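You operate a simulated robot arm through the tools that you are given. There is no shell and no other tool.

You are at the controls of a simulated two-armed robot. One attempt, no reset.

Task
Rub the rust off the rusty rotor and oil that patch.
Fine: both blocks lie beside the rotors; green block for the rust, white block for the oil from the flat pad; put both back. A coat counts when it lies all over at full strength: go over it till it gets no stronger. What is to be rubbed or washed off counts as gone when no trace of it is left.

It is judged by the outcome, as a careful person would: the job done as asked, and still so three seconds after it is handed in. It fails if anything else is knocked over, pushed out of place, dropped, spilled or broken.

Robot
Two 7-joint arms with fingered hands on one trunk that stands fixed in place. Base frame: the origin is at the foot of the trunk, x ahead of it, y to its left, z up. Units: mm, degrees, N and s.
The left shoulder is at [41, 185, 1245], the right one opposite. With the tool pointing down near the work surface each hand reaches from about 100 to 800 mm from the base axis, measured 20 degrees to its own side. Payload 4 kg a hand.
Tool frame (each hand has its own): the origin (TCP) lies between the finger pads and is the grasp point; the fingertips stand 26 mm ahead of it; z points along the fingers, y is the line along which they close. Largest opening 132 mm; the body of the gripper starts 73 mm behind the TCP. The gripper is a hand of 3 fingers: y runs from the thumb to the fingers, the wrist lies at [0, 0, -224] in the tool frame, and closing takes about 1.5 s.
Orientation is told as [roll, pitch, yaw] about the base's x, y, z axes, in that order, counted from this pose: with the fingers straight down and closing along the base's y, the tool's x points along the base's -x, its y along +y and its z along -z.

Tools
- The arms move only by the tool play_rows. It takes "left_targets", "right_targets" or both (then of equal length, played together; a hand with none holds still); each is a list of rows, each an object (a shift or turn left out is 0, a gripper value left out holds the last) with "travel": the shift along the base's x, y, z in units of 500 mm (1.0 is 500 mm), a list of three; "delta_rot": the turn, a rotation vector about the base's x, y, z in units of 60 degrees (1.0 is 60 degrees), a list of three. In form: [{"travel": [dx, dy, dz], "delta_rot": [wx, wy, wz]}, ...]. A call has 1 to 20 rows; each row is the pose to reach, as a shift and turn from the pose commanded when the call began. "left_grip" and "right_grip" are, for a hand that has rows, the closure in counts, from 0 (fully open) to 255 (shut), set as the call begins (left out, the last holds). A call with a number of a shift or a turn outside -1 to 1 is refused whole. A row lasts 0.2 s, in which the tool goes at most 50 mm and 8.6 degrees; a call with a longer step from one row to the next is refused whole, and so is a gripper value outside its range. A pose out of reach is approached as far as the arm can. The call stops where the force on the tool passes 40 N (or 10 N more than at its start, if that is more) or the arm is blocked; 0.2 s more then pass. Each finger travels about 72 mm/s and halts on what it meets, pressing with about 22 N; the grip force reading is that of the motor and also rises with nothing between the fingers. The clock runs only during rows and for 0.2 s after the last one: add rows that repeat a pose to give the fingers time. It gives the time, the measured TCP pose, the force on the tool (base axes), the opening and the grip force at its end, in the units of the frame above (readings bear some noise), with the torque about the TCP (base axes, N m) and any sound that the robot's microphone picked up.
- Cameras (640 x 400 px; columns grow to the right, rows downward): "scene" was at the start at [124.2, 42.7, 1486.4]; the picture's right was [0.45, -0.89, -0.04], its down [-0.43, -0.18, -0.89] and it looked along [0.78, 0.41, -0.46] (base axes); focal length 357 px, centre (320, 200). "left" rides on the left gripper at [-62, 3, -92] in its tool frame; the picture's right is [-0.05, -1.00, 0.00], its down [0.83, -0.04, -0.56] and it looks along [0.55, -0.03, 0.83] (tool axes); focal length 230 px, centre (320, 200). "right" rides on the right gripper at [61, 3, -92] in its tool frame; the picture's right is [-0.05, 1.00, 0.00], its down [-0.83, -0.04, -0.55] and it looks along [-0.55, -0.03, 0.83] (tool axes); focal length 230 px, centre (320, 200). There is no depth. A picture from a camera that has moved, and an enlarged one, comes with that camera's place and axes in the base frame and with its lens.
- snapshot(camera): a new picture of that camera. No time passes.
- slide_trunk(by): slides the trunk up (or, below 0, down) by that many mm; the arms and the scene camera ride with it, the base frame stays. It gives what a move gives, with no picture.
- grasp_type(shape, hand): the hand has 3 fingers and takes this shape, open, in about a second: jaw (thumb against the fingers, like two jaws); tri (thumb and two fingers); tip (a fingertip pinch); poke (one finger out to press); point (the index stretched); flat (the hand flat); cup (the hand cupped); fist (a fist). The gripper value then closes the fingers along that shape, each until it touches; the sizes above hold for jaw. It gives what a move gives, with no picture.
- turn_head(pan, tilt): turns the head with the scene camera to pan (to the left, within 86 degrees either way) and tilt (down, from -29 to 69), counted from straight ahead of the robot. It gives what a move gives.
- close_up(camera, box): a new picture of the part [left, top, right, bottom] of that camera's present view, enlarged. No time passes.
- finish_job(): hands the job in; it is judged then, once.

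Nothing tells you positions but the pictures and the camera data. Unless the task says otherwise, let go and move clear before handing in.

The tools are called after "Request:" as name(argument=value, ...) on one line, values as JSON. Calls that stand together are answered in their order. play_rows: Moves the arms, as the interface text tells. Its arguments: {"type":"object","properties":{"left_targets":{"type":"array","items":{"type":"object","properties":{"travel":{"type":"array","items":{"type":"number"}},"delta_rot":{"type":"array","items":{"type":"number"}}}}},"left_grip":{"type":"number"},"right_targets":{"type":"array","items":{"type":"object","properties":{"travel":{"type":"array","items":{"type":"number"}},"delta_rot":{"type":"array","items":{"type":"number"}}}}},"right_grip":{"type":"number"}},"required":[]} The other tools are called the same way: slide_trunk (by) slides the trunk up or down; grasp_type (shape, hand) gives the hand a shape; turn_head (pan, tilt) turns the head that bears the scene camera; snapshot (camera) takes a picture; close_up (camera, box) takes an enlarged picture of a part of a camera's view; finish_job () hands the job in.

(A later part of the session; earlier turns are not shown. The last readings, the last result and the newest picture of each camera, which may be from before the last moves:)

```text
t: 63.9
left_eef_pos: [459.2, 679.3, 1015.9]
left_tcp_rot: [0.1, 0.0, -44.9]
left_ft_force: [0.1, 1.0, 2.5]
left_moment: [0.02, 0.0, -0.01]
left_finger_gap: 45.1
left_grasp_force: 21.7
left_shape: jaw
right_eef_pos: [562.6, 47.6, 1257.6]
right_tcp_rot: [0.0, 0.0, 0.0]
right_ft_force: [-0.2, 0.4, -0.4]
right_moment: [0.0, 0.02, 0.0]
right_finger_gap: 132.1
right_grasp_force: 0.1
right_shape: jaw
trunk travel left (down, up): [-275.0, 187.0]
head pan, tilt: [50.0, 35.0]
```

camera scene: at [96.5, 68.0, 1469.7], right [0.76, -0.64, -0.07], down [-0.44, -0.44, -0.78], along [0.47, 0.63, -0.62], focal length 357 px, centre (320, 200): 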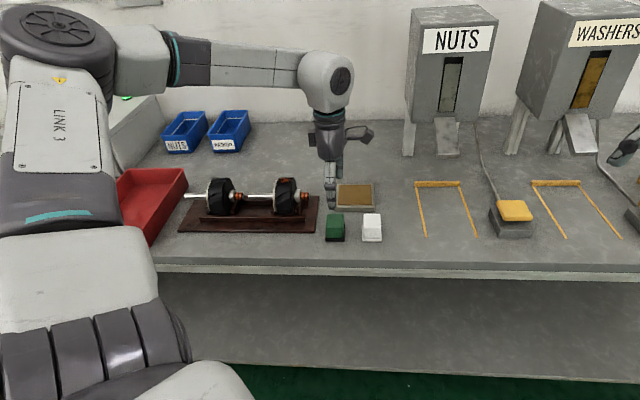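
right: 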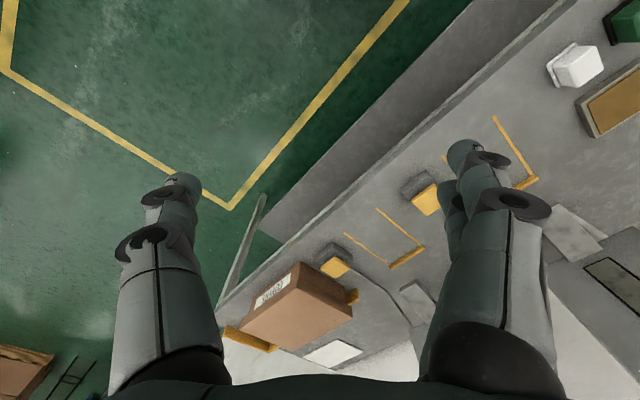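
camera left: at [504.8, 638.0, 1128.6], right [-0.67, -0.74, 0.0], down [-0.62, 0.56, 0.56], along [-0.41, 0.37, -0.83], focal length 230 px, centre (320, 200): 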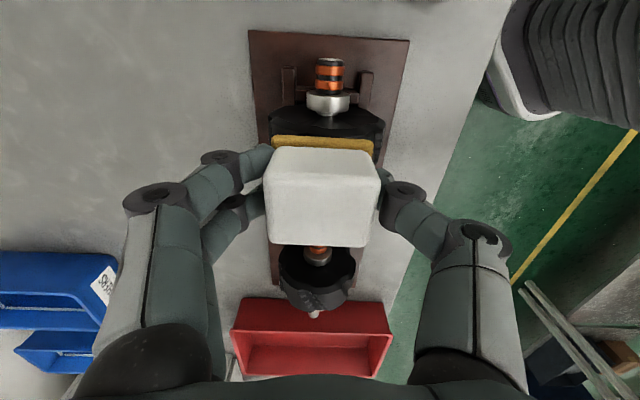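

Light contact made (2.5 N). Now rocking strokes with a little more pressure to spread the oil.

Request:
play_rows(left_targets=[{"travel": [0, 0, -0.004]}, {"travel": [-0.0151, -0.0151, -0.0054], "delta_rot": [0.0884, -0.0884, 0]}, {"travel": [-0.03, -0.03, -0.0094], "delta_rot": [0.1768, -0.1768, 0]}, {"travel": [-0.0397, -0.0397, -0.0136], "delta_rot": [0.2357, -0.2357, 0]}, {"travel": [-0.03, -0.03, -0.0094], "delta_rot": [0.1768, -0.1768, 0]}, {"travel": [-0.0151, -0.0151, -0.0054], "delta_rot": [0.0884, -0.0884, 0]}, {"travel": [0, 0, -0.004]}, {"travel": [0.0151, 0.0151, -0.0058], "delta_rot": [-0.0884, 0.0884, 0]}, {"travel": [0.03, 0.03, -0.0104], "delta_rot": [-0.1768, 0.1768, 0]}, {"travel": [0.0358, 0.0358, -0.013], "delta_rot": [-0.2121, 0.2121, 0]}, {"travel": [0.03, 0.03, -0.0104], "delta_rot": [-0.1768, 0.1768, 0]}, {"travel": [0.0151, 0.0151, -0.0058], "delta_rot": [-0.0884, 0.0884, 0]}, {"travel": [0, 0, -0.004]}, {"travel": [0, 0, -0.004]}])

Request:
play_rows(left_targets=[{"travel": [0, 0, 0.05]}, {"travel": [0, 0, 0.12]}, {"travel": [0, 0, 0.16]}, {"travel": [0, 0, 0.16]}])

Request:
close_up(camera="scene", box=[275, 172, 305, 192])

Request:
close_up(camera="left", box=[270, 80, 380, 150])

Request:
close_up(camera="scene", box=[230, 120, 350, 240])

```text
t: 66.9
left_eef_pos: [459.8, 677.5, 1016.0]
left_tcp_rot: [0.2, 0.0, -44.9]
left_ft_force: [-0.1, 5.8, 18.8]
left_moment: [0.07, 0.03, -0.06]
left_finger_gap: 44.9
left_grasp_force: 22.1
left_shape: jaw
right_eef_pos: [560.2, 46.8, 1258.5]
right_tcp_rot: [0.1, 0.0, 0.0]
right_ft_force: [-0.6, -0.2, -0.7]
right_moment: [-0.01, -0.01, 0.06]
right_finger_gap: 131.9
right_grasp_force: 0.0
right_shape: jaw
trunk travel left (down, up): [-275.0, 187.0]
head pan, tilt: [50.0, 35.0]
```

```text
t: 67.9
left_eef_pos: [456.4, 679.7, 1093.3]
left_tcp_rot: [-0.1, 0.0, -45.0]
left_ft_force: [-0.9, -0.1, -1.2]
left_moment: [-0.01, -0.01, 0.01]
left_finger_gap: 44.8
left_grasp_force: 22.0
left_shape: jaw
right_eef_pos: [562.2, 49.3, 1257.8]
right_tcp_rot: [0.0, 0.0, 0.0]
right_ft_force: [0.7, 0.0, -0.3]
right_moment: [-0.02, -0.01, -0.03]
right_finger_gap: 132.0
right_grasp_force: 0.0
right_shape: jaw
trunk travel left (down, up): [-275.0, 187.0]
head pan, tilt: [50.0, 35.0]
```

```text
16.00 times, centred on (290, 182) of scene
camera zoom: at [96.8, 69.0, 1469.6], right [0.76, -0.64, -0.07], down [-0.44, -0.44, -0.78], along [0.47, 0.63, -0.62], focal length 5712 px, centre (800, 488)
```

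zoom: 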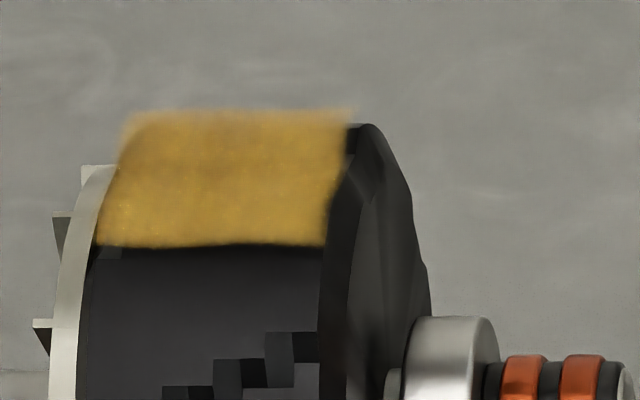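

```text
5.71 times, centred on (325, 115) of left
camera zoom: at [502.7, 637.9, 1186.0], right [-0.67, -0.74, 0.0], down [-0.62, 0.56, 0.56], along [-0.41, 0.37, -0.83], focal length 1315 px, centre (291, 686)
```

zoom: 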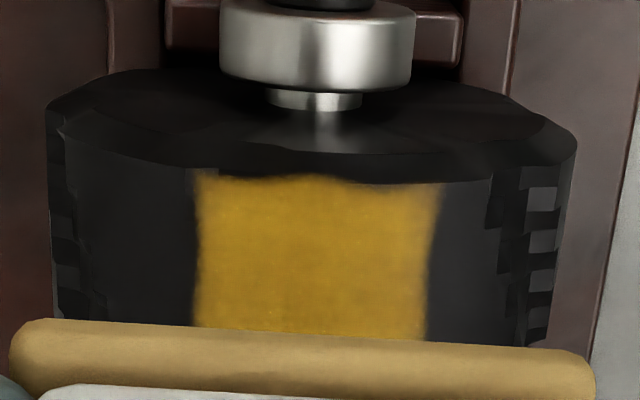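

```text
3.33 times, centred on (290, 180) of scene
camera zoom: at [96.8, 69.0, 1469.6], right [0.76, -0.64, -0.07], down [-0.44, -0.44, -0.78], along [0.47, 0.63, -0.62], focal length 1190 px, centre (420, 267)
```

zoom: 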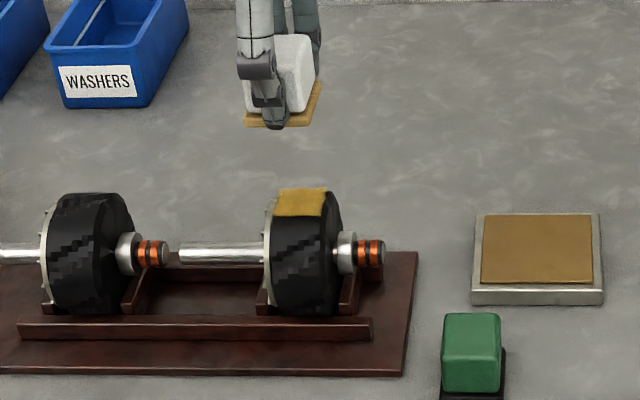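

The oil coat now covers the whole former rust area. I'll go over it again to strengthen it.

Request:
play_rows(left_targets=[{"travel": [0, 0, -0.07]}, {"travel": [0, 0, -0.13]}, {"travel": [0, 0, -0.156]}, {"travel": [0, 0, -0.162]}, {"travel": [-0.0151, -0.0151, -0.1634], "delta_rot": [0.0884, -0.0884, 0]}, {"travel": [-0.03, -0.03, -0.1674], "delta_rot": [0.1768, -0.1768, 0]}, {"travel": [-0.0397, -0.0397, -0.1716], "delta_rot": [0.2357, -0.2357, 0]}, {"travel": [-0.03, -0.03, -0.1674], "delta_rot": [0.1768, -0.1768, 0]}, {"travel": [-0.0151, -0.0151, -0.1634], "delta_rot": [0.0884, -0.0884, 0]}, {"travel": [0, 0, -0.162]}, {"travel": [0.0151, 0.0151, -0.1638], "delta_rot": [-0.0884, 0.0884, 0]}, {"travel": [0.03, 0.03, -0.1684], "delta_rot": [-0.1768, 0.1768, 0]}, {"travel": [0.0358, 0.0358, -0.171], "delta_rot": [-0.2121, 0.2121, 0]}, {"travel": [0.03, 0.03, -0.1684], "delta_rot": [-0.1768, 0.1768, 0]}, {"travel": [0.0151, 0.0151, -0.1638], "delta_rot": [-0.0884, 0.0884, 0]}, {"travel": [0, 0, -0.162]}, {"travel": [0, 0, -0.162]}])

Request:
play_rows(left_targets=[{"travel": [0, 0, 0.05]}, {"travel": [0, 0, 0.12]}, {"travel": [0, 0, 0.162]}, {"travel": [0, 0, 0.162]}])

Request:
close_up(camera="scene", box=[275, 172, 305, 192])

Request:
close_up(camera="left", box=[270, 80, 380, 150])

Request:
close_up(camera="scene", box=[230, 120, 350, 240])

```text
t: 69.0
left_eef_pos: [452.7, 673.9, 1015.2]
left_tcp_rot: [4.2, 0.3, -44.8]
left_ft_force: [-2.7, -3.8, 21.4]
left_moment: [-0.06, 0.0, 0.02]
left_finger_gap: 45.2
left_grasp_force: 22.1
left_shape: jaw
right_eef_pos: [560.1, 45.7, 1260.0]
right_tcp_rot: [0.1, -0.1, 0.0]
right_ft_force: [-1.0, -0.5, 0.9]
right_moment: [0.0, -0.01, -0.02]
right_finger_gap: 132.0
right_grasp_force: 0.2
right_shape: jaw
trunk travel left (down, up): [-275.0, 187.0]
head pan, tilt: [50.0, 35.0]
stopped in row 5 (left hand): the force on the tool passed its limit at 85 N (the readings are from after the stop); the commanded pose is now the measured one
```

```text
t: 70.0
left_eef_pos: [449.9, 676.3, 1088.5]
left_tcp_rot: [3.8, 0.5, -44.7]
left_ft_force: [0.3, -0.4, -0.9]
left_moment: [-0.03, 0.01, 0.0]
left_finger_gap: 44.3
left_grasp_force: 21.6
left_shape: jaw
right_eef_pos: [562.3, 49.2, 1257.0]
right_tcp_rot: [-0.1, 0.0, 0.0]
right_ft_force: [0.6, 0.7, 0.0]
right_moment: [-0.03, -0.03, 0.01]
right_finger_gap: 132.1
right_grasp_force: 0.0
right_shape: jaw
trunk travel left (down, up): [-275.0, 187.0]
head pan, tilt: [50.0, 35.0]
```

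```text
16.00 times, centred on (290, 182) of scene
camera zoom: at [96.7, 69.0, 1469.6], right [0.76, -0.64, -0.07], down [-0.44, -0.44, -0.78], along [0.47, 0.63, -0.62], focal length 5712 px, centre (800, 488)
```

zoom: 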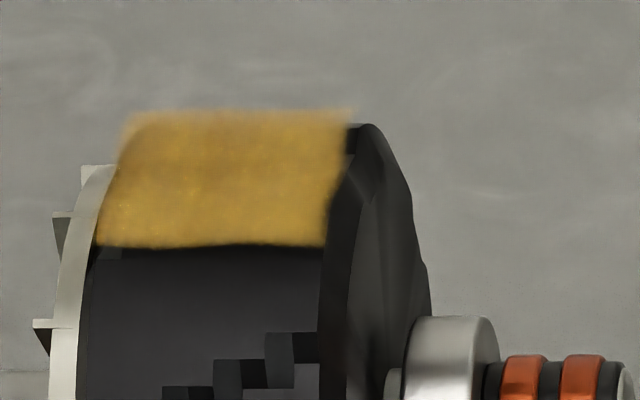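

```text
5.71 times, centred on (325, 115) of left
camera zoom: at [493.0, 630.1, 1181.5], right [-0.67, -0.74, -0.07], down [-0.64, 0.53, 0.56], along [-0.38, 0.41, -0.83], focal length 1315 px, centre (291, 686)
```

zoom: 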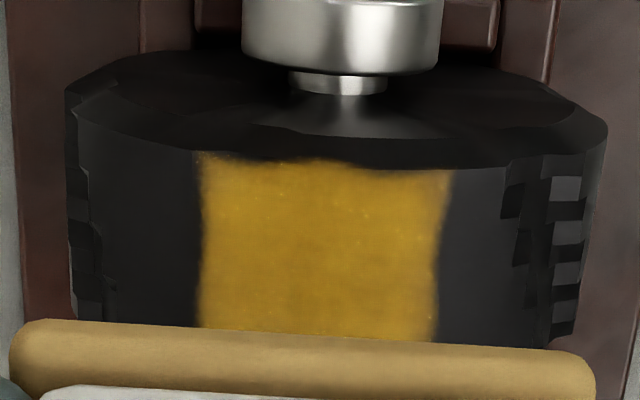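

```text
3.33 times, centred on (290, 180) of scene
camera zoom: at [96.7, 69.0, 1469.6], right [0.76, -0.64, -0.07], down [-0.44, -0.44, -0.78], along [0.47, 0.63, -0.62], focal length 1190 px, centre (420, 267)
```

zoom: 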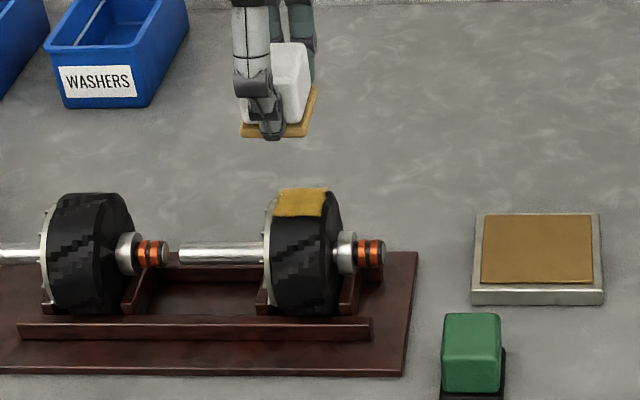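

A force spike from descending too fast stopped the move, but nothing has shifted. I'll level the hand, re-centre, and check before going on more slowly.

Request:
play_rows(left_targets=[{"travel": [0.006, 0.003, 0.01], "delta_rot": [-0.026, 0.022, 0]}, {"travel": [0.0124, 0.0044, 0.02], "delta_rot": [-0.052, 0.043, 0]}, {"travel": [0.0124, 0.0044, 0.02], "delta_rot": [-0.052, 0.043, 0]}, {"travel": [0.0124, 0.0044, 0.02], "delta_rot": [-0.052, 0.043, 0]}])

Request:
play_rows(left_targets=[{"travel": [0, 0, 0]}])

Request:
play_rows(left_targets=[{"travel": [0, 0, 0]}])

Request:
close_up(camera="scene", box=[240, 80, 360, 230])

Request:
snapshot(camera="left")

```text
t: 71.0
left_eef_pos: [458.0, 678.2, 1100.4]
left_tcp_rot: [-0.3, 0.2, -44.9]
left_ft_force: [-0.5, 0.1, -0.1]
left_moment: [0.0, 0.02, -0.01]
left_finger_gap: 44.4
left_grasp_force: 21.9
left_shape: jaw
right_eef_pos: [561.5, 48.7, 1257.0]
right_tcp_rot: [0.1, 0.0, 0.0]
right_ft_force: [-0.4, -0.1, -0.1]
right_moment: [-0.03, 0.0, 0.04]
right_finger_gap: 131.8
right_grasp_force: 0.2
right_shape: jaw
trunk travel left (down, up): [-275.0, 187.0]
head pan, tilt: [50.0, 35.0]
```

```text
t: 71.4
left_eef_pos: [457.8, 677.7, 1099.0]
left_tcp_rot: [-0.2, 0.2, -45.0]
left_ft_force: [0.2, -0.1, -1.2]
left_moment: [0.01, -0.01, 0.03]
left_finger_gap: 44.5
left_grasp_force: 21.7
left_shape: jaw
right_eef_pos: [562.2, 48.9, 1256.7]
right_tcp_rot: [0.0, 0.1, -0.1]
right_ft_force: [0.3, -0.2, -0.1]
right_moment: [0.0, 0.0, 0.0]
right_finger_gap: 132.0
right_grasp_force: 0.0
right_shape: jaw
trunk travel left (down, up): [-275.0, 187.0]
head pan, tilt: [50.0, 35.0]
```

```text
t: 71.8
left_eef_pos: [457.9, 678.3, 1099.5]
left_tcp_rot: [-0.3, 0.2, -45.0]
left_ft_force: [-0.6, 0.9, -1.7]
left_moment: [0.0, 0.01, -0.04]
left_finger_gap: 44.3
left_grasp_force: 21.7
left_shape: jaw
right_eef_pos: [561.9, 49.5, 1257.6]
right_tcp_rot: [0.0, 0.1, 0.0]
right_ft_force: [0.0, -0.1, 1.0]
right_moment: [-0.02, -0.01, 0.02]
right_finger_gap: 132.1
right_grasp_force: 0.1
right_shape: jaw
trunk travel left (down, up): [-275.0, 187.0]
head pan, tilt: [50.0, 35.0]
```

```text
2.67 times, centred on (300, 155) of scene
camera zoom: at [96.5, 68.6, 1469.7], right [0.76, -0.64, -0.07], down [-0.44, -0.44, -0.78], along [0.47, 0.63, -0.62], focal length 952 px, centre (373, 320)
```

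zoom: 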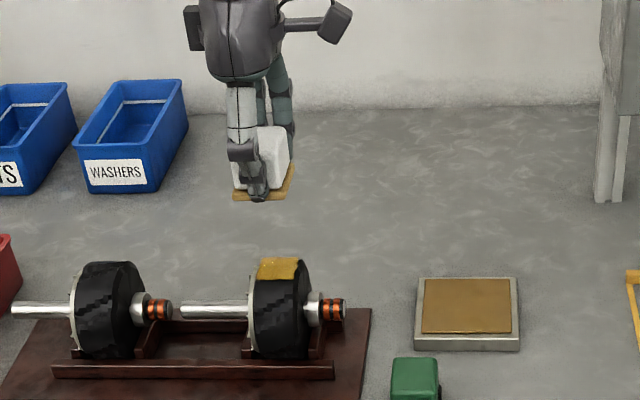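

```text
taken
camera left: at [504.2, 637.4, 1193.0], right [-0.67, -0.74, 0.0], down [-0.62, 0.56, 0.56], along [-0.42, 0.37, -0.83], focal length 230 px, centre (320, 200)
```

left: 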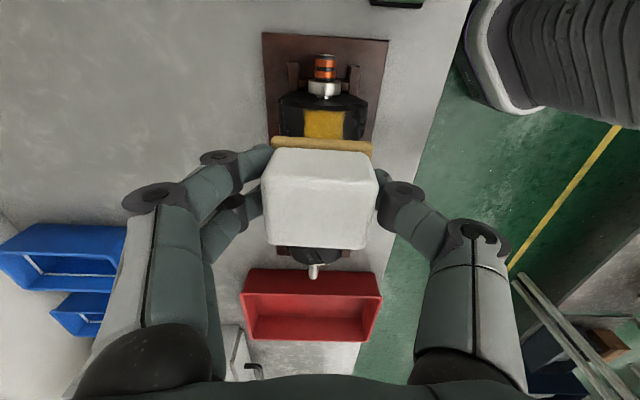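

Level again. The sole looks paler, so I'll reload it on the pad.

Request:
play_rows(left_targets=[{"travel": [0.06, -0.034, 0], "delta_rot": [0.0006, -0.0054, 0]}, {"travel": [0.12, -0.068, 0], "delta_rot": [0.0006, -0.0054, 0]}, {"travel": [0.18, -0.102, 0], "delta_rot": [0.0006, -0.0054, 0]}, {"travel": [0.24, -0.136, 0], "delta_rot": [0.0006, -0.0054, 0]}, {"travel": [0.3002, -0.1682, 0], "delta_rot": [0.0006, -0.0054, 0]}, {"travel": [0.3002, -0.1682, -0.08], "delta_rot": [0.0006, -0.0054, 0]}, {"travel": [0.3002, -0.1682, -0.16], "delta_rot": [0.0006, -0.0054, 0]}, {"travel": [0.3002, -0.1682, -0.24], "delta_rot": [0.0006, -0.0054, 0]}, {"travel": [0.3002, -0.1682, -0.3], "delta_rot": [0.0006, -0.0054, 0]}, {"travel": [0.3002, -0.1682, -0.3], "delta_rot": [0.0006, -0.0054, 0]}])

Request:
play_rows(left_targets=[{"travel": [0, 0, -0.01]}, {"travel": [0, 0, -0.02]}, {"travel": [0, 0, -0.028]}, {"travel": [0, 0, -0.032]}, {"travel": [0, 0, -0.034]}, {"travel": [0, 0, -0.034]}])

Request:
close_up(camera="scene", box=[290, 120, 410, 240])

```text
t: 74.0
left_eef_pos: [607.6, 592.4, 950.8]
left_tcp_rot: [0.1, 0.0, -44.9]
left_ft_force: [0.5, 0.6, -1.0]
left_moment: [0.0, 0.0, 0.02]
left_finger_gap: 44.4
left_grasp_force: 22.1
left_shape: jaw
right_eef_pos: [561.3, 48.2, 1257.3]
right_tcp_rot: [0.0, 0.1, 0.0]
right_ft_force: [0.1, -0.4, -0.1]
right_moment: [0.0, 0.01, -0.03]
right_finger_gap: 132.0
right_grasp_force: 0.0
right_shape: jaw
trunk travel left (down, up): [-275.0, 187.0]
head pan, tilt: [50.0, 35.0]
```

```text
t: 75.4
left_eef_pos: [608.2, 593.5, 933.5]
left_tcp_rot: [0.0, 0.1, -45.0]
left_ft_force: [0.3, -0.3, -0.3]
left_moment: [0.01, -0.03, 0.02]
left_finger_gap: 44.0
left_grasp_force: 22.2
left_shape: jaw
right_eef_pos: [561.2, 49.3, 1257.7]
right_tcp_rot: [0.1, 0.1, 0.1]
right_ft_force: [-0.2, -0.4, 0.3]
right_moment: [0.01, -0.02, 0.0]
right_finger_gap: 131.8
right_grasp_force: 0.1
right_shape: jaw
trunk travel left (down, up): [-275.0, 187.0]
head pan, tilt: [50.0, 35.0]
```

```text
3.33 times, centred on (350, 180) of scene
camera zoom: at [96.7, 68.6, 1469.7], right [0.76, -0.64, -0.07], down [-0.44, -0.44, -0.78], along [0.47, 0.63, -0.62], focal length 1190 px, centre (220, 267)
```

zoom: 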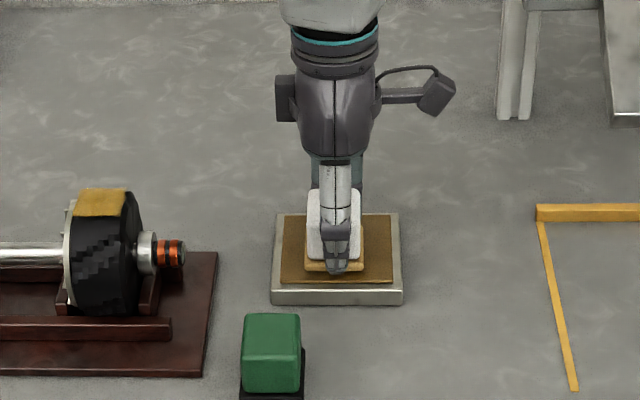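

Continuing down to contact.

Request:
play_rows(left_targets=[{"travel": [0, 0, -0.003]}, {"travel": [0, 0, -0.006]}, {"travel": [0, 0, -0.008]}, {"travel": [0, 0, -0.008]}])

Request:
play_rows(left_targets=[{"travel": [0, 0, -0.002]}, {"travel": [0, 0, -0.004]}, {"travel": [0, 0, -0.004]}, {"travel": [0, 0, -0.004]}])

```text
t: 76.4
left_eef_pos: [607.6, 593.6, 930.7]
left_tcp_rot: [0.1, -0.1, -44.8]
left_ft_force: [0.5, 1.5, 4.8]
left_moment: [0.15, -0.09, 0.06]
left_finger_gap: 44.4
left_grasp_force: 22.1
left_shape: jaw
right_eef_pos: [561.9, 47.1, 1259.2]
right_tcp_rot: [0.1, -0.1, 0.0]
right_ft_force: [-0.3, -0.2, -0.3]
right_moment: [-0.01, 0.01, 0.02]
right_finger_gap: 131.8
right_grasp_force: 0.0
right_shape: jaw
trunk travel left (down, up): [-275.0, 187.0]
head pan, tilt: [50.0, 35.0]
```

```text
t: 77.4
left_eef_pos: [609.6, 593.1, 929.3]
left_tcp_rot: [0.2, -0.1, -44.9]
left_ft_force: [3.3, 2.3, 15.7]
left_moment: [0.38, -0.37, 0.0]
left_finger_gap: 44.7
left_grasp_force: 22.0
left_shape: jaw
right_eef_pos: [560.2, 46.5, 1257.8]
right_tcp_rot: [-0.1, 0.0, -0.1]
right_ft_force: [0.0, 0.5, -0.1]
right_moment: [0.02, 0.01, 0.02]
right_finger_gap: 131.8
right_grasp_force: 0.0
right_shape: jaw
trunk travel left (down, up): [-275.0, 187.0]
head pan, tilt: [50.0, 35.0]
```

Pressed with ~15 N. I'll hold for a second to load, then lift and look.

Request:
play_rows(left_targets=[{"travel": [0, 0, 0]}, {"travel": [0, 0, 0]}, {"travel": [0, 0, 0]}, {"travel": [0, 0, 0]}, {"travel": [0, 0, 0]}, {"travel": [0, 0, 0.03]}, {"travel": [0, 0, 0.1]}, {"travel": [0, 0, 0.18]}, {"travel": [0, 0, 0.26]}, {"travel": [0, 0, 0.346]}, {"travel": [0, 0, 0.346]}])

Request:
snapshot(camera="left")

Request:
close_up(camera="scene", box=[290, 50, 410, 240])

```text
t: 79.8
left_eef_pos: [607.7, 594.4, 1100.0]
left_tcp_rot: [-0.1, 0.0, -44.9]
left_ft_force: [0.9, 0.2, -0.6]
left_moment: [-0.01, 0.0, 0.02]
left_finger_gap: 44.6
left_grasp_force: 22.2
left_shape: jaw
right_eef_pos: [562.3, 49.9, 1257.9]
right_tcp_rot: [-0.1, 0.1, 0.0]
right_ft_force: [0.3, -0.7, 0.3]
right_moment: [-0.02, 0.04, 0.0]
right_finger_gap: 132.1
right_grasp_force: 0.1
right_shape: jaw
trunk travel left (down, up): [-275.0, 187.0]
head pan, tilt: [50.0, 35.0]
```

```text
taken
camera left: at [653.3, 553.9, 1193.4], right [-0.67, -0.74, 0.0], down [-0.62, 0.56, 0.56], along [-0.41, 0.37, -0.83], focal length 230 px, centre (320, 200)
```

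left: 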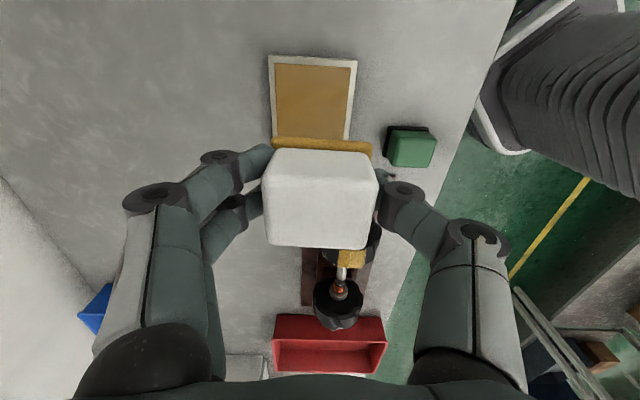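

```text
2.11 times, centred on (350, 145) of scene
camera zoom: at [97.2, 69.2, 1469.5], right [0.76, -0.64, -0.07], down [-0.44, -0.44, -0.78], along [0.47, 0.63, -0.62], focal length 752 px, centre (257, 316)
```

zoom: 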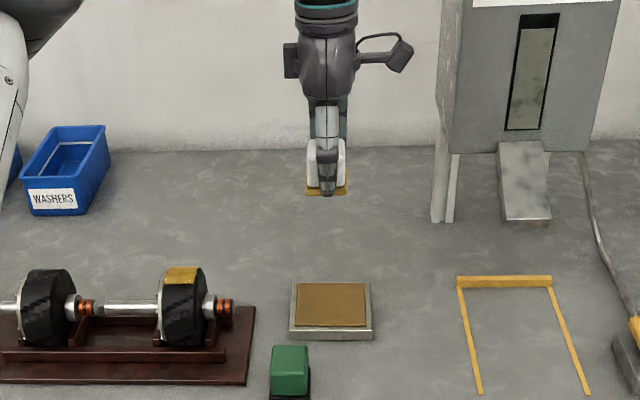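

Reloaded. Back over the rim, then slow descent.

Request:
play_rows(left_targets=[{"travel": [-0.06, 0.034, 0]}, {"travel": [-0.12, 0.068, 0]}, {"travel": [-0.18, 0.102, 0]}, {"travel": [-0.24, 0.136, 0]}, {"travel": [-0.3002, 0.1682, 0]}, {"travel": [-0.3002, 0.1682, -0.06]}, {"travel": [-0.3002, 0.1682, -0.11]}, {"travel": [-0.3002, 0.1682, -0.136]}, {"travel": [-0.3002, 0.1682, -0.15]}, {"travel": [-0.3002, 0.1682, -0.155]}, {"travel": [-0.3002, 0.1682, -0.155]}])

Request:
play_rows(left_targets=[{"travel": [0, 0, -0.004]}, {"travel": [0, 0, -0.008]}, {"travel": [0, 0, -0.01]}, {"travel": [0, 0, -0.01]}])

```text
t: 82.2
left_eef_pos: [459.4, 679.0, 1023.8]
left_tcp_rot: [0.0, -0.1, -44.9]
left_ft_force: [-0.4, -1.0, -1.8]
left_moment: [-0.01, -0.01, 0.0]
left_finger_gap: 44.2
left_grasp_force: 22.2
left_shape: jaw
right_eef_pos: [562.6, 48.8, 1256.1]
right_tcp_rot: [0.0, 0.1, 0.0]
right_ft_force: [0.1, 0.2, -0.2]
right_moment: [-0.03, 0.01, 0.01]
right_finger_gap: 131.9
right_grasp_force: 0.0
right_shape: jaw
trunk travel left (down, up): [-275.0, 187.0]
head pan, tilt: [50.0, 35.0]
```

```text
t: 83.2
left_eef_pos: [458.0, 678.9, 1016.6]
left_tcp_rot: [0.1, 0.0, -44.8]
left_ft_force: [0.6, -0.5, -1.0]
left_moment: [0.01, 0.03, 0.0]
left_finger_gap: 44.3
left_grasp_force: 21.8
left_shape: jaw
right_eef_pos: [561.8, 49.7, 1257.5]
right_tcp_rot: [0.1, 0.1, 0.0]
right_ft_force: [0.0, -0.2, 0.4]
right_moment: [-0.04, 0.01, 0.0]
right_finger_gap: 131.9
right_grasp_force: 0.1
right_shape: jaw
trunk travel left (down, up): [-275.0, 187.0]
head pan, tilt: [50.0, 35.0]
```

Request:
play_rows(left_targets=[{"travel": [0, 0, -0.002]}, {"travel": [0, 0, -0.004]}, {"travel": [0, 0, -0.004]}])

Request:
play_rows(left_targets=[{"travel": [0, 0, -0.002]}, {"travel": [0, 0, -0.003]}, {"travel": [0, 0, -0.003]}])

```text
t: 84.0
left_eef_pos: [459.3, 677.9, 1016.6]
left_tcp_rot: [0.0, 0.0, -44.9]
left_ft_force: [0.1, 0.2, -1.0]
left_moment: [0.01, 0.0, -0.02]
left_finger_gap: 44.7
left_grasp_force: 21.8
left_shape: jaw
right_eef_pos: [562.1, 48.9, 1258.4]
right_tcp_rot: [0.1, 0.1, 0.0]
right_ft_force: [0.2, 0.2, 0.2]
right_moment: [0.02, -0.03, -0.02]
right_finger_gap: 131.7
right_grasp_force: 0.0
right_shape: jaw
trunk travel left (down, up): [-275.0, 187.0]
head pan, tilt: [50.0, 35.0]
```

```text
t: 84.8
left_eef_pos: [458.5, 678.5, 1015.6]
left_tcp_rot: [0.1, -0.2, -44.9]
left_ft_force: [0.3, -0.2, 4.4]
left_moment: [-0.03, -0.02, 0.0]
left_finger_gap: 44.0
left_grasp_force: 22.0
left_shape: jaw
right_eef_pos: [561.5, 47.5, 1258.1]
right_tcp_rot: [0.1, 0.0, -0.1]
right_ft_force: [-0.1, -0.5, 0.0]
right_moment: [0.02, 0.02, -0.03]
right_finger_gap: 131.9
right_grasp_force: 0.1
right_shape: jaw
trunk travel left (down, up): [-275.0, 187.0]
head pan, tilt: [50.0, 35.0]
```

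Contact at 4.4 N. Now the strokes again.

Request:
play_rows(left_targets=[{"travel": [0, 0, -0.002]}, {"travel": [-0.0103, -0.0103, -0.0025], "delta_rot": [0.0589, -0.0589, 0]}, {"travel": [-0.0201, -0.0201, -0.0042], "delta_rot": [0.1179, -0.1179, 0]}, {"travel": [-0.03, -0.03, -0.0072], "delta_rot": [0.1768, -0.1768, 0]}, {"travel": [-0.0397, -0.0397, -0.0114], "delta_rot": [0.2357, -0.2357, 0]}, {"travel": [-0.03, -0.03, -0.0072], "delta_rot": [0.1768, -0.1768, 0]}, {"travel": [-0.0201, -0.0201, -0.0042], "delta_rot": [0.1179, -0.1179, 0]}, {"travel": [-0.0103, -0.0103, -0.0025], "delta_rot": [0.0589, -0.0589, 0]}, {"travel": [0, 0, -0.002]}, {"travel": [0.0103, 0.0103, -0.003], "delta_rot": [-0.0589, 0.0589, 0]}, {"travel": [0.0201, 0.0201, -0.005], "delta_rot": [-0.1179, 0.1179, 0]}, {"travel": [0.03, 0.03, -0.0084], "delta_rot": [-0.1768, 0.1768, 0]}, {"travel": [0.0358, 0.0358, -0.011], "delta_rot": [-0.2121, 0.2121, 0]}, {"travel": [0.03, 0.03, -0.0084], "delta_rot": [-0.1768, 0.1768, 0]}, {"travel": [0.0201, 0.0201, -0.005], "delta_rot": [-0.1179, 0.1179, 0]}, {"travel": [0.0103, 0.0103, -0.003], "delta_rot": [-0.0589, 0.0589, 0]}, {"travel": [0, 0, -0.002]}, {"travel": [0, 0, -0.002]}])

Request:
play_rows(left_targets=[{"travel": [-0.0103, -0.0103, -0.0005], "delta_rot": [0.0589, -0.0589, 0]}, {"travel": [-0.0201, -0.0201, -0.0022], "delta_rot": [0.1179, -0.1179, 0]}, {"travel": [-0.03, -0.03, -0.0052], "delta_rot": [0.1768, -0.1768, 0]}, {"travel": [-0.0397, -0.0397, -0.0094], "delta_rot": [0.2357, -0.2357, 0]}, {"travel": [-0.03, -0.03, -0.0052], "delta_rot": [0.1768, -0.1768, 0]}, {"travel": [-0.0201, -0.0201, -0.0022], "delta_rot": [0.1179, -0.1179, 0]}, {"travel": [-0.0103, -0.0103, -0.0005], "delta_rot": [0.0589, -0.0589, 0]}, {"travel": [0, 0, 0]}, {"travel": [0.0103, 0.0103, -0.001], "delta_rot": [-0.0589, 0.0589, 0]}, {"travel": [0.0201, 0.0201, -0.003], "delta_rot": [-0.1179, 0.1179, 0]}, {"travel": [0.03, 0.03, -0.0064], "delta_rot": [-0.1768, 0.1768, 0]}, {"travel": [0.0358, 0.0358, -0.009], "delta_rot": [-0.2121, 0.2121, 0]}, {"travel": [0.03, 0.03, -0.0064], "delta_rot": [-0.1768, 0.1768, 0]}, {"travel": [0.0201, 0.0201, -0.003], "delta_rot": [-0.1179, 0.1179, 0]}, {"travel": [0.0103, 0.0103, -0.001], "delta_rot": [-0.0589, 0.0589, 0]}, {"travel": [0, 0, 0]}, {"travel": [0, 0, 0]}])

Request:
play_rows(left_targets=[{"travel": [0, 0, 0.05]}, {"travel": [0, 0, 0.12]}, {"travel": [0, 0, 0.174]}, {"travel": [0, 0, 0.174]}])

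Request:
close_up(camera="scene", box=[275, 172, 305, 192])

Request:
close_up(camera="left", box=[270, 80, 380, 150])

Request:
close_up(camera="scene", box=[230, 120, 350, 240])

```text
t: 88.6
left_eef_pos: [460.0, 676.6, 1015.5]
left_tcp_rot: [0.1, -0.1, -44.9]
left_ft_force: [1.4, 4.8, 16.6]
left_moment: [0.05, 0.01, 0.0]
left_finger_gap: 44.7
left_grasp_force: 22.0
left_shape: jaw
right_eef_pos: [561.6, 48.5, 1258.3]
right_tcp_rot: [0.0, -0.1, 0.0]
right_ft_force: [-0.4, -0.8, 0.0]
right_moment: [-0.01, 0.01, 0.0]
right_finger_gap: 131.7
right_grasp_force: 0.1
right_shape: jaw
trunk travel left (down, up): [-275.0, 187.0]
head pan, tilt: [50.0, 35.0]
```

```text
t: 92.2
left_eef_pos: [458.8, 676.2, 1014.7]
left_tcp_rot: [0.1, 0.1, -44.9]
left_ft_force: [0.9, 5.0, 18.3]
left_moment: [0.1, -0.05, 0.04]
left_finger_gap: 45.2
left_grasp_force: 21.9
left_shape: jaw
right_eef_pos: [561.7, 47.1, 1258.3]
right_tcp_rot: [0.0, 0.0, 0.1]
right_ft_force: [-0.6, -0.6, -0.4]
right_moment: [-0.03, -0.01, -0.02]
right_finger_gap: 131.8
right_grasp_force: 0.1
right_shape: jaw
trunk travel left (down, up): [-275.0, 187.0]
head pan, tilt: [50.0, 35.0]
```

```text
t: 93.2
left_eef_pos: [458.3, 679.9, 1098.1]
left_tcp_rot: [0.0, 0.0, -44.8]
left_ft_force: [-0.5, 0.6, -1.1]
left_moment: [0.05, -0.01, 0.0]
left_finger_gap: 44.5
left_grasp_force: 21.5
left_shape: jaw
right_eef_pos: [563.1, 49.6, 1258.5]
right_tcp_rot: [0.0, 0.0, 0.0]
right_ft_force: [-0.6, 0.1, -0.2]
right_moment: [0.0, 0.0, -0.01]
right_finger_gap: 131.8
right_grasp_force: 0.1
right_shape: jaw
trunk travel left (down, up): [-275.0, 187.0]
head pan, tilt: [50.0, 35.0]
```

```text
16.00 times, centred on (290, 182) of scene
camera zoom: at [96.7, 69.1, 1469.6], right [0.76, -0.64, -0.07], down [-0.44, -0.44, -0.78], along [0.47, 0.63, -0.62], focal length 5712 px, centre (800, 488)
```

zoom: 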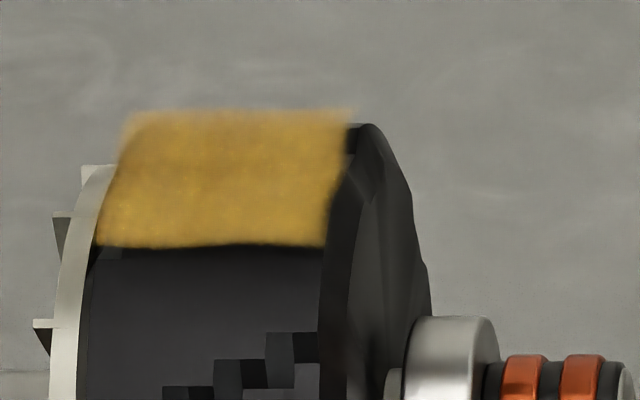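

```text
5.71 times, centred on (325, 115) of left
camera zoom: at [504.3, 639.5, 1191.9], right [-0.67, -0.74, 0.0], down [-0.62, 0.56, 0.55], along [-0.41, 0.37, -0.83], focal length 1315 px, centre (291, 686)
```

zoom: 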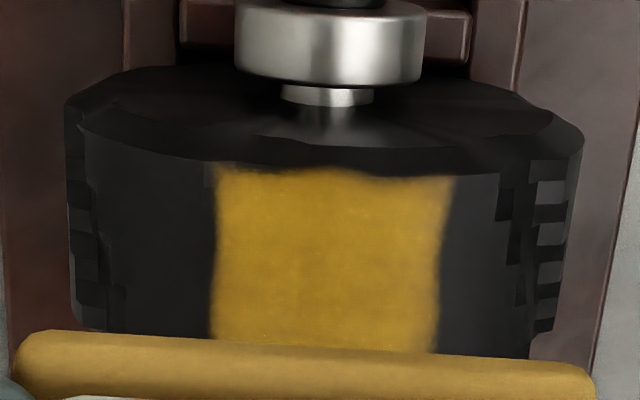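

```text
3.33 times, centred on (290, 180) of scene
camera zoom: at [96.7, 69.1, 1469.6], right [0.76, -0.64, -0.07], down [-0.44, -0.44, -0.78], along [0.47, 0.63, -0.62], focal length 1190 px, centre (420, 267)
```

zoom: 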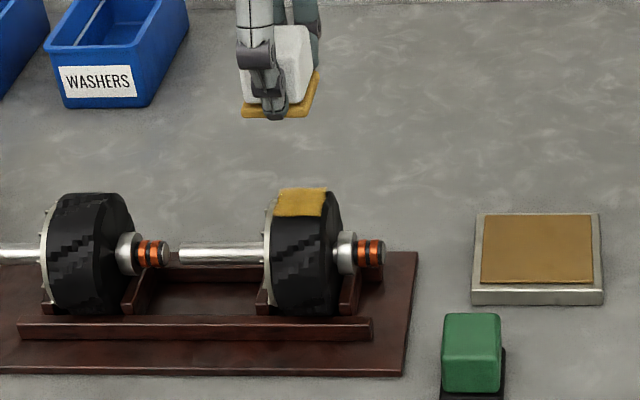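

The coat covers the whole patch and is a bit stronger. The sole still carries oil, so I'll do one more round to see if it changes any further.

Request:
play_rows(left_targets=[{"travel": [0, 0, -0.06]}, {"travel": [0, 0, -0.11]}, {"travel": [0, 0, -0.14]}, {"travel": [0, 0, -0.155]}, {"travel": [0, 0, -0.165]}, {"travel": [0, 0, -0.17]}, {"travel": [0, 0, -0.173]}, {"travel": [0, 0, -0.173]}])

Request:
play_rows(left_targets=[{"travel": [-0.0103, -0.0103, -0.0005], "delta_rot": [0.0589, -0.0589, 0]}, {"travel": [-0.0201, -0.0201, -0.0022], "delta_rot": [0.1179, -0.1179, 0]}, {"travel": [-0.03, -0.03, -0.0052], "delta_rot": [0.1768, -0.1768, 0]}, {"travel": [-0.0397, -0.0397, -0.0094], "delta_rot": [0.2357, -0.2357, 0]}, {"travel": [-0.03, -0.03, -0.0052], "delta_rot": [0.1768, -0.1768, 0]}, {"travel": [-0.0201, -0.0201, -0.0022], "delta_rot": [0.1179, -0.1179, 0]}, {"travel": [-0.0103, -0.0103, -0.0005], "delta_rot": [0.0589, -0.0589, 0]}, {"travel": [0, 0, 0]}, {"travel": [0.0103, 0.0103, -0.001], "delta_rot": [-0.0589, 0.0589, 0]}, {"travel": [0.0201, 0.0201, -0.003], "delta_rot": [-0.1179, 0.1179, 0]}, {"travel": [0.03, 0.03, -0.0064], "delta_rot": [-0.1768, 0.1768, 0]}, {"travel": [0.0358, 0.0358, -0.009], "delta_rot": [-0.2121, 0.2121, 0]}, {"travel": [0.03, 0.03, -0.0064], "delta_rot": [-0.1768, 0.1768, 0]}, {"travel": [0.0201, 0.0201, -0.003], "delta_rot": [-0.1179, 0.1179, 0]}, {"travel": [0.0103, 0.0103, -0.001], "delta_rot": [-0.0589, 0.0589, 0]}, {"travel": [0, 0, 0]}, {"travel": [0, 0, 0]}])

Request:
play_rows(left_targets=[{"travel": [0, 0, 0.05]}, {"travel": [0, 0, 0.12]}, {"travel": [0, 0, 0.173]}, {"travel": [0, 0, 0.173]}])

Request:
close_up(camera="scene", box=[275, 172, 305, 192])

Request:
close_up(camera="left", box=[270, 80, 380, 150])

Request:
close_up(camera="scene", box=[230, 120, 350, 240])

```text
t: 95.0
left_eef_pos: [457.2, 678.3, 1016.1]
left_tcp_rot: [0.2, 0.0, -44.9]
left_ft_force: [0.1, 2.9, 13.9]
left_moment: [0.03, 0.02, 0.02]
left_finger_gap: 44.8
left_grasp_force: 22.2
left_shape: jaw
right_eef_pos: [560.8, 48.0, 1257.7]
right_tcp_rot: [-0.1, 0.0, -0.1]
right_ft_force: [0.3, 0.1, 0.3]
right_moment: [0.01, 0.0, 0.01]
right_finger_gap: 131.9
right_grasp_force: 0.2
right_shape: jaw
trunk travel left (down, up): [-275.0, 187.0]
head pan, tilt: [50.0, 35.0]
```

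```text
t: 98.6
left_eef_pos: [458.2, 676.2, 1015.7]
left_tcp_rot: [0.3, 0.1, -44.9]
left_ft_force: [1.0, 5.2, 17.7]
left_moment: [0.09, -0.03, 0.01]
left_finger_gap: 45.1
left_grasp_force: 21.9
left_shape: jaw
right_eef_pos: [561.5, 47.0, 1258.1]
right_tcp_rot: [-0.1, 0.1, 0.0]
right_ft_force: [0.1, -0.3, -0.6]
right_moment: [0.02, 0.0, 0.02]
right_finger_gap: 132.1
right_grasp_force: 0.1
right_shape: jaw
trunk travel left (down, up): [-275.0, 187.0]
head pan, tilt: [50.0, 35.0]
```

```text
t: 99.6
left_eef_pos: [458.9, 679.8, 1099.6]
left_tcp_rot: [0.0, 0.0, -44.9]
left_ft_force: [-0.6, 0.1, 0.2]
left_moment: [0.01, -0.01, -0.02]
left_finger_gap: 44.8
left_grasp_force: 22.1
left_shape: jaw
right_eef_pos: [561.6, 48.9, 1258.2]
right_tcp_rot: [-0.1, 0.1, 0.0]
right_ft_force: [-0.8, -0.7, 0.7]
right_moment: [0.04, -0.01, -0.03]
right_finger_gap: 132.0
right_grasp_force: 0.0
right_shape: jaw
trunk travel left (down, up): [-275.0, 187.0]
head pan, tilt: [50.0, 35.0]
```

```text
16.00 times, centred on (290, 182) of scene
camera zoom: at [96.8, 69.0, 1469.6], right [0.76, -0.64, -0.07], down [-0.44, -0.44, -0.78], along [0.47, 0.63, -0.62], focal length 5712 px, centre (800, 488)
```

zoom: 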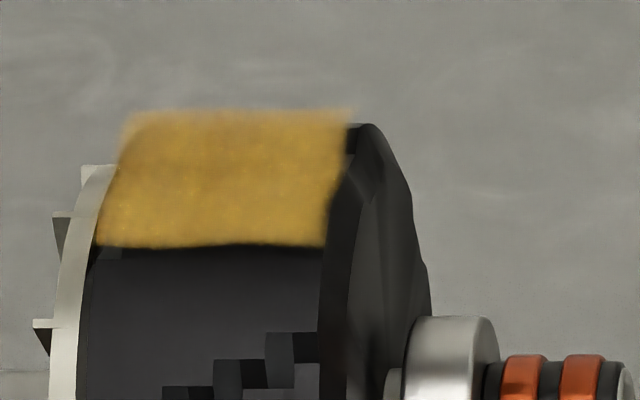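

```text
5.71 times, centred on (325, 115) of left
camera zoom: at [504.6, 639.2, 1192.2], right [-0.67, -0.74, 0.0], down [-0.62, 0.56, 0.56], along [-0.41, 0.37, -0.83], focal length 1315 px, centre (291, 686)
```

zoom: 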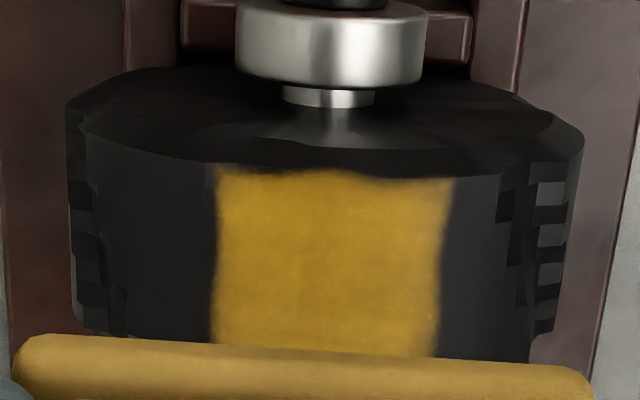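

```text
3.33 times, centred on (290, 180) of scene
camera zoom: at [96.8, 69.0, 1469.6], right [0.76, -0.64, -0.07], down [-0.44, -0.44, -0.78], along [0.47, 0.63, -0.62], focal length 1190 px, centre (420, 267)
```

zoom: 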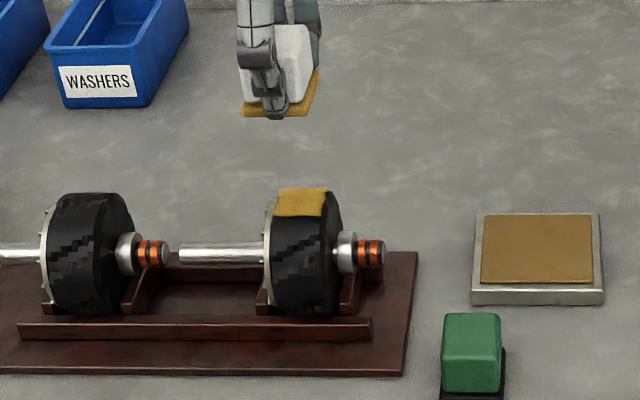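

The coat no longer changes, so it is at full strength. I'll carry the white block back to its place and check the rim's far end on the way.

Request:
play_rows(left_targets=[{"travel": [0.031, -0.067, 0.0]}, {"travel": [0.062, -0.133, 0.0]}, {"travel": [0.093, -0.2, 0.0]}, {"travel": [0.124, -0.267, 0.0]}, {"travel": [0.155, -0.333, 0.0]}, {"travel": [0.1852, -0.3992, 0.0]}, {"travel": [0.1852, -0.3992, 0.0]}, {"travel": [0.1852, -0.3992, 0.0]}])

Request:
snapshot(camera="left")

Request:
close_up(camera="left", box=[240, 230, 340, 310])

Request:
close_up(camera="scene", box=[300, 110, 420, 260])

```text
t: 101.4
left_eef_pos: [549.0, 479.7, 1100.3]
left_tcp_rot: [0.0, 0.1, -44.8]
left_ft_force: [-0.9, 0.4, -0.9]
left_moment: [0.01, 0.01, 0.02]
left_finger_gap: 44.8
left_grasp_force: 21.8
left_shape: jaw
right_eef_pos: [563.2, 49.9, 1257.7]
right_tcp_rot: [0.0, 0.1, 0.0]
right_ft_force: [0.4, -0.7, -0.6]
right_moment: [0.04, -0.02, 0.01]
right_finger_gap: 131.9
right_grasp_force: 0.0
right_shape: jaw
trunk travel left (down, up): [-275.0, 187.0]
head pan, tilt: [50.0, 35.0]
```

```text
taken
camera left: at [595.9, 438.8, 1193.4], right [-0.67, -0.74, 0.0], down [-0.62, 0.56, 0.55], along [-0.41, 0.37, -0.83], focal length 230 px, centre (320, 200)
```

left: 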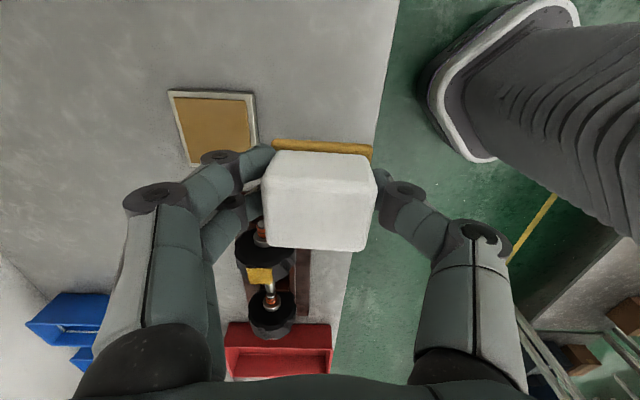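

```text
5.00 times, centred on (290, 270) of left
camera zoom: at [595.9, 438.8, 1193.4], right [-0.67, -0.74, 0.0], down [-0.62, 0.56, 0.55], along [-0.41, 0.37, -0.83], focal length 1150 px, centre (470, -150)
```

zoom: 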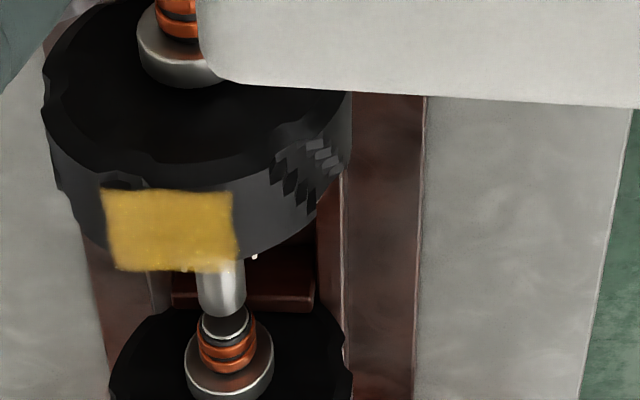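

```text
2.67 times, centred on (360, 185) of scene
camera zoom: at [96.6, 68.5, 1469.7], right [0.76, -0.64, -0.07], down [-0.44, -0.44, -0.78], along [0.47, 0.63, -0.62], focal length 952 px, centre (213, 240)
```

zoom: 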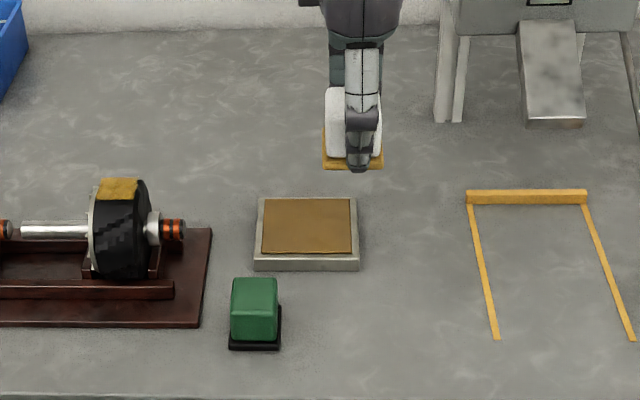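

The oil patch is even across the full rim width. Now lowering the white block to its original place, slowly near the bench.

Request:
play_rows(left_targets=[{"travel": [0, 0, -0.08]}, {"travel": [0, 0, -0.16]}, {"travel": [0, 0, -0.24]}, {"travel": [0, 0, -0.31]}, {"travel": [0, 0, -0.345]}, {"travel": [0, 0, -0.36]}, {"travel": [0, 0, -0.36]}])

Request:
close_up(camera="scene", box=[290, 160, 410, 260])

```text
t: 103.0
left_eef_pos: [552.2, 479.5, 920.4]
left_tcp_rot: [0.0, 0.0, -44.9]
left_ft_force: [-0.6, -0.5, -1.0]
left_moment: [-0.02, 0.01, 0.03]
left_finger_gap: 44.6
left_grasp_force: 22.0
left_shape: jaw
right_eef_pos: [561.5, 48.3, 1258.7]
right_tcp_rot: [0.0, 0.1, 0.0]
right_ft_force: [0.7, 0.5, 0.7]
right_moment: [0.01, -0.01, 0.01]
right_finger_gap: 131.6
right_grasp_force: 0.1
right_shape: jaw
trunk travel left (down, up): [-275.0, 187.0]
head pan, tilt: [50.0, 35.0]
```

```text
4.00 times, centred on (350, 210) of scene
camera zoom: at [96.7, 68.6, 1469.7], right [0.76, -0.64, -0.07], down [-0.44, -0.44, -0.78], along [0.47, 0.63, -0.62], focal length 1428 px, centre (200, 160)
```

zoom: 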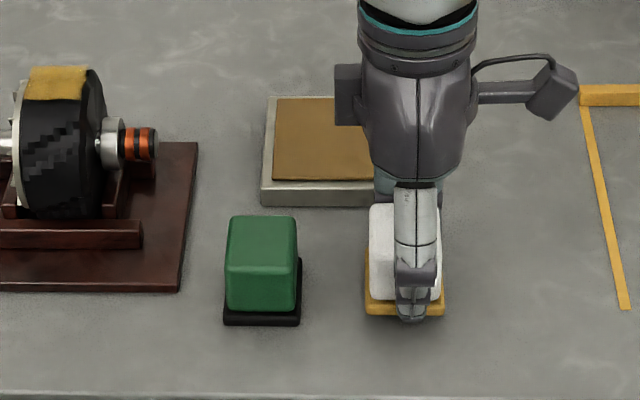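

A few mm to go; shifting 2 mm right along the bench and lowering slowly.

Request:
play_rows(left_targets=[{"travel": [0.003, -0.003, -0.003]}, {"travel": [0.003, -0.003, -0.007]}, {"travel": [0.003, -0.003, -0.01]}, {"travel": [0.003, -0.003, -0.01]}])

Request:
close_up(camera="scene", box=[290, 160, 410, 260])

```text
t: 104.0
left_eef_pos: [551.1, 478.2, 914.6]
left_tcp_rot: [0.0, 0.0, -44.8]
left_ft_force: [-0.4, -0.8, -1.0]
left_moment: [0.0, 0.02, 0.03]
left_finger_gap: 44.5
left_grasp_force: 22.2
left_shape: jaw
right_eef_pos: [562.5, 48.4, 1257.8]
right_tcp_rot: [0.0, 0.1, 0.0]
right_ft_force: [-0.6, 0.3, -0.4]
right_moment: [-0.01, 0.0, -0.03]
right_finger_gap: 132.2
right_grasp_force: 0.1
right_shape: jaw
trunk travel left (down, up): [-275.0, 187.0]
head pan, tilt: [50.0, 35.0]
```

```text
4.00 times, centred on (350, 210) of scene
camera zoom: at [96.7, 68.5, 1469.7], right [0.76, -0.64, -0.07], down [-0.44, -0.44, -0.78], along [0.47, 0.63, -0.62], focal length 1428 px, centre (200, 160)
```

zoom: 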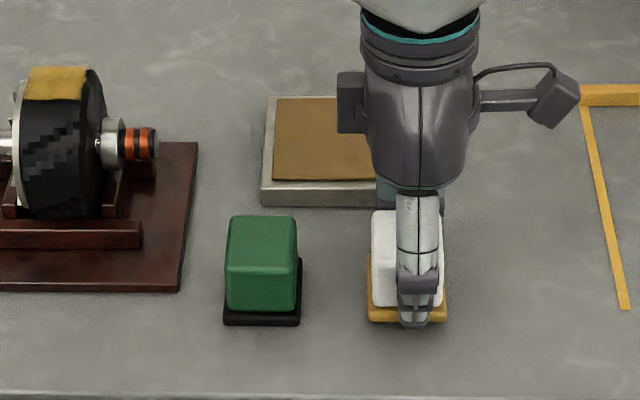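

Close now; last few millimetres.

Request:
play_rows(left_targets=[{"travel": [0, 0, -0.002]}, {"travel": [0, 0, -0.004]}, {"travel": [0, 0, -0.005]}, {"travel": [0, 0, -0.005]}])

Request:
play_rows(left_targets=[{"travel": [0, 0, -0.001]}, {"travel": [0, 0, -0.002]}, {"travel": [0, 0, -0.002]}])

Request:
close_up(camera="scene", box=[290, 160, 410, 260])

```text
t: 105.0
left_eef_pos: [553.8, 478.3, 912.9]
left_tcp_rot: [-0.1, 0.0, -44.9]
left_ft_force: [-1.0, -0.3, -0.9]
left_moment: [0.01, 0.0, 0.01]
left_finger_gap: 44.8
left_grasp_force: 21.3
left_shape: jaw
right_eef_pos: [562.8, 50.3, 1257.5]
right_tcp_rot: [0.0, 0.2, 0.0]
right_ft_force: [0.6, 0.0, -1.8]
right_moment: [-0.02, -0.03, 0.02]
right_finger_gap: 131.9
right_grasp_force: 0.0
right_shape: jaw
trunk travel left (down, up): [-275.0, 187.0]
head pan, tilt: [50.0, 35.0]
```

```text
t: 105.8
left_eef_pos: [552.3, 477.7, 911.0]
left_tcp_rot: [0.0, -0.1, -44.8]
left_ft_force: [0.9, 0.0, -0.3]
left_moment: [-0.01, -0.04, 0.02]
left_finger_gap: 44.7
left_grasp_force: 22.7
left_shape: jaw
right_eef_pos: [561.3, 48.8, 1257.8]
right_tcp_rot: [0.0, 0.1, 0.0]
right_ft_force: [0.3, -0.1, -0.3]
right_moment: [0.0, 0.01, 0.0]
right_finger_gap: 132.0
right_grasp_force: 0.0
right_shape: jaw
trunk travel left (down, up): [-275.0, 187.0]
head pan, tilt: [50.0, 35.0]
```

```text
4.00 times, centred on (350, 210) of scene
camera zoom: at [96.6, 68.5, 1469.7], right [0.76, -0.64, -0.07], down [-0.44, -0.44, -0.78], along [0.47, 0.63, -0.62], focal length 1428 px, centre (200, 160)
```

zoom: 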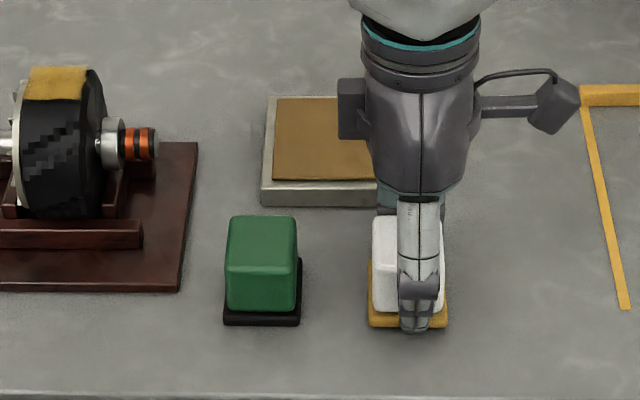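

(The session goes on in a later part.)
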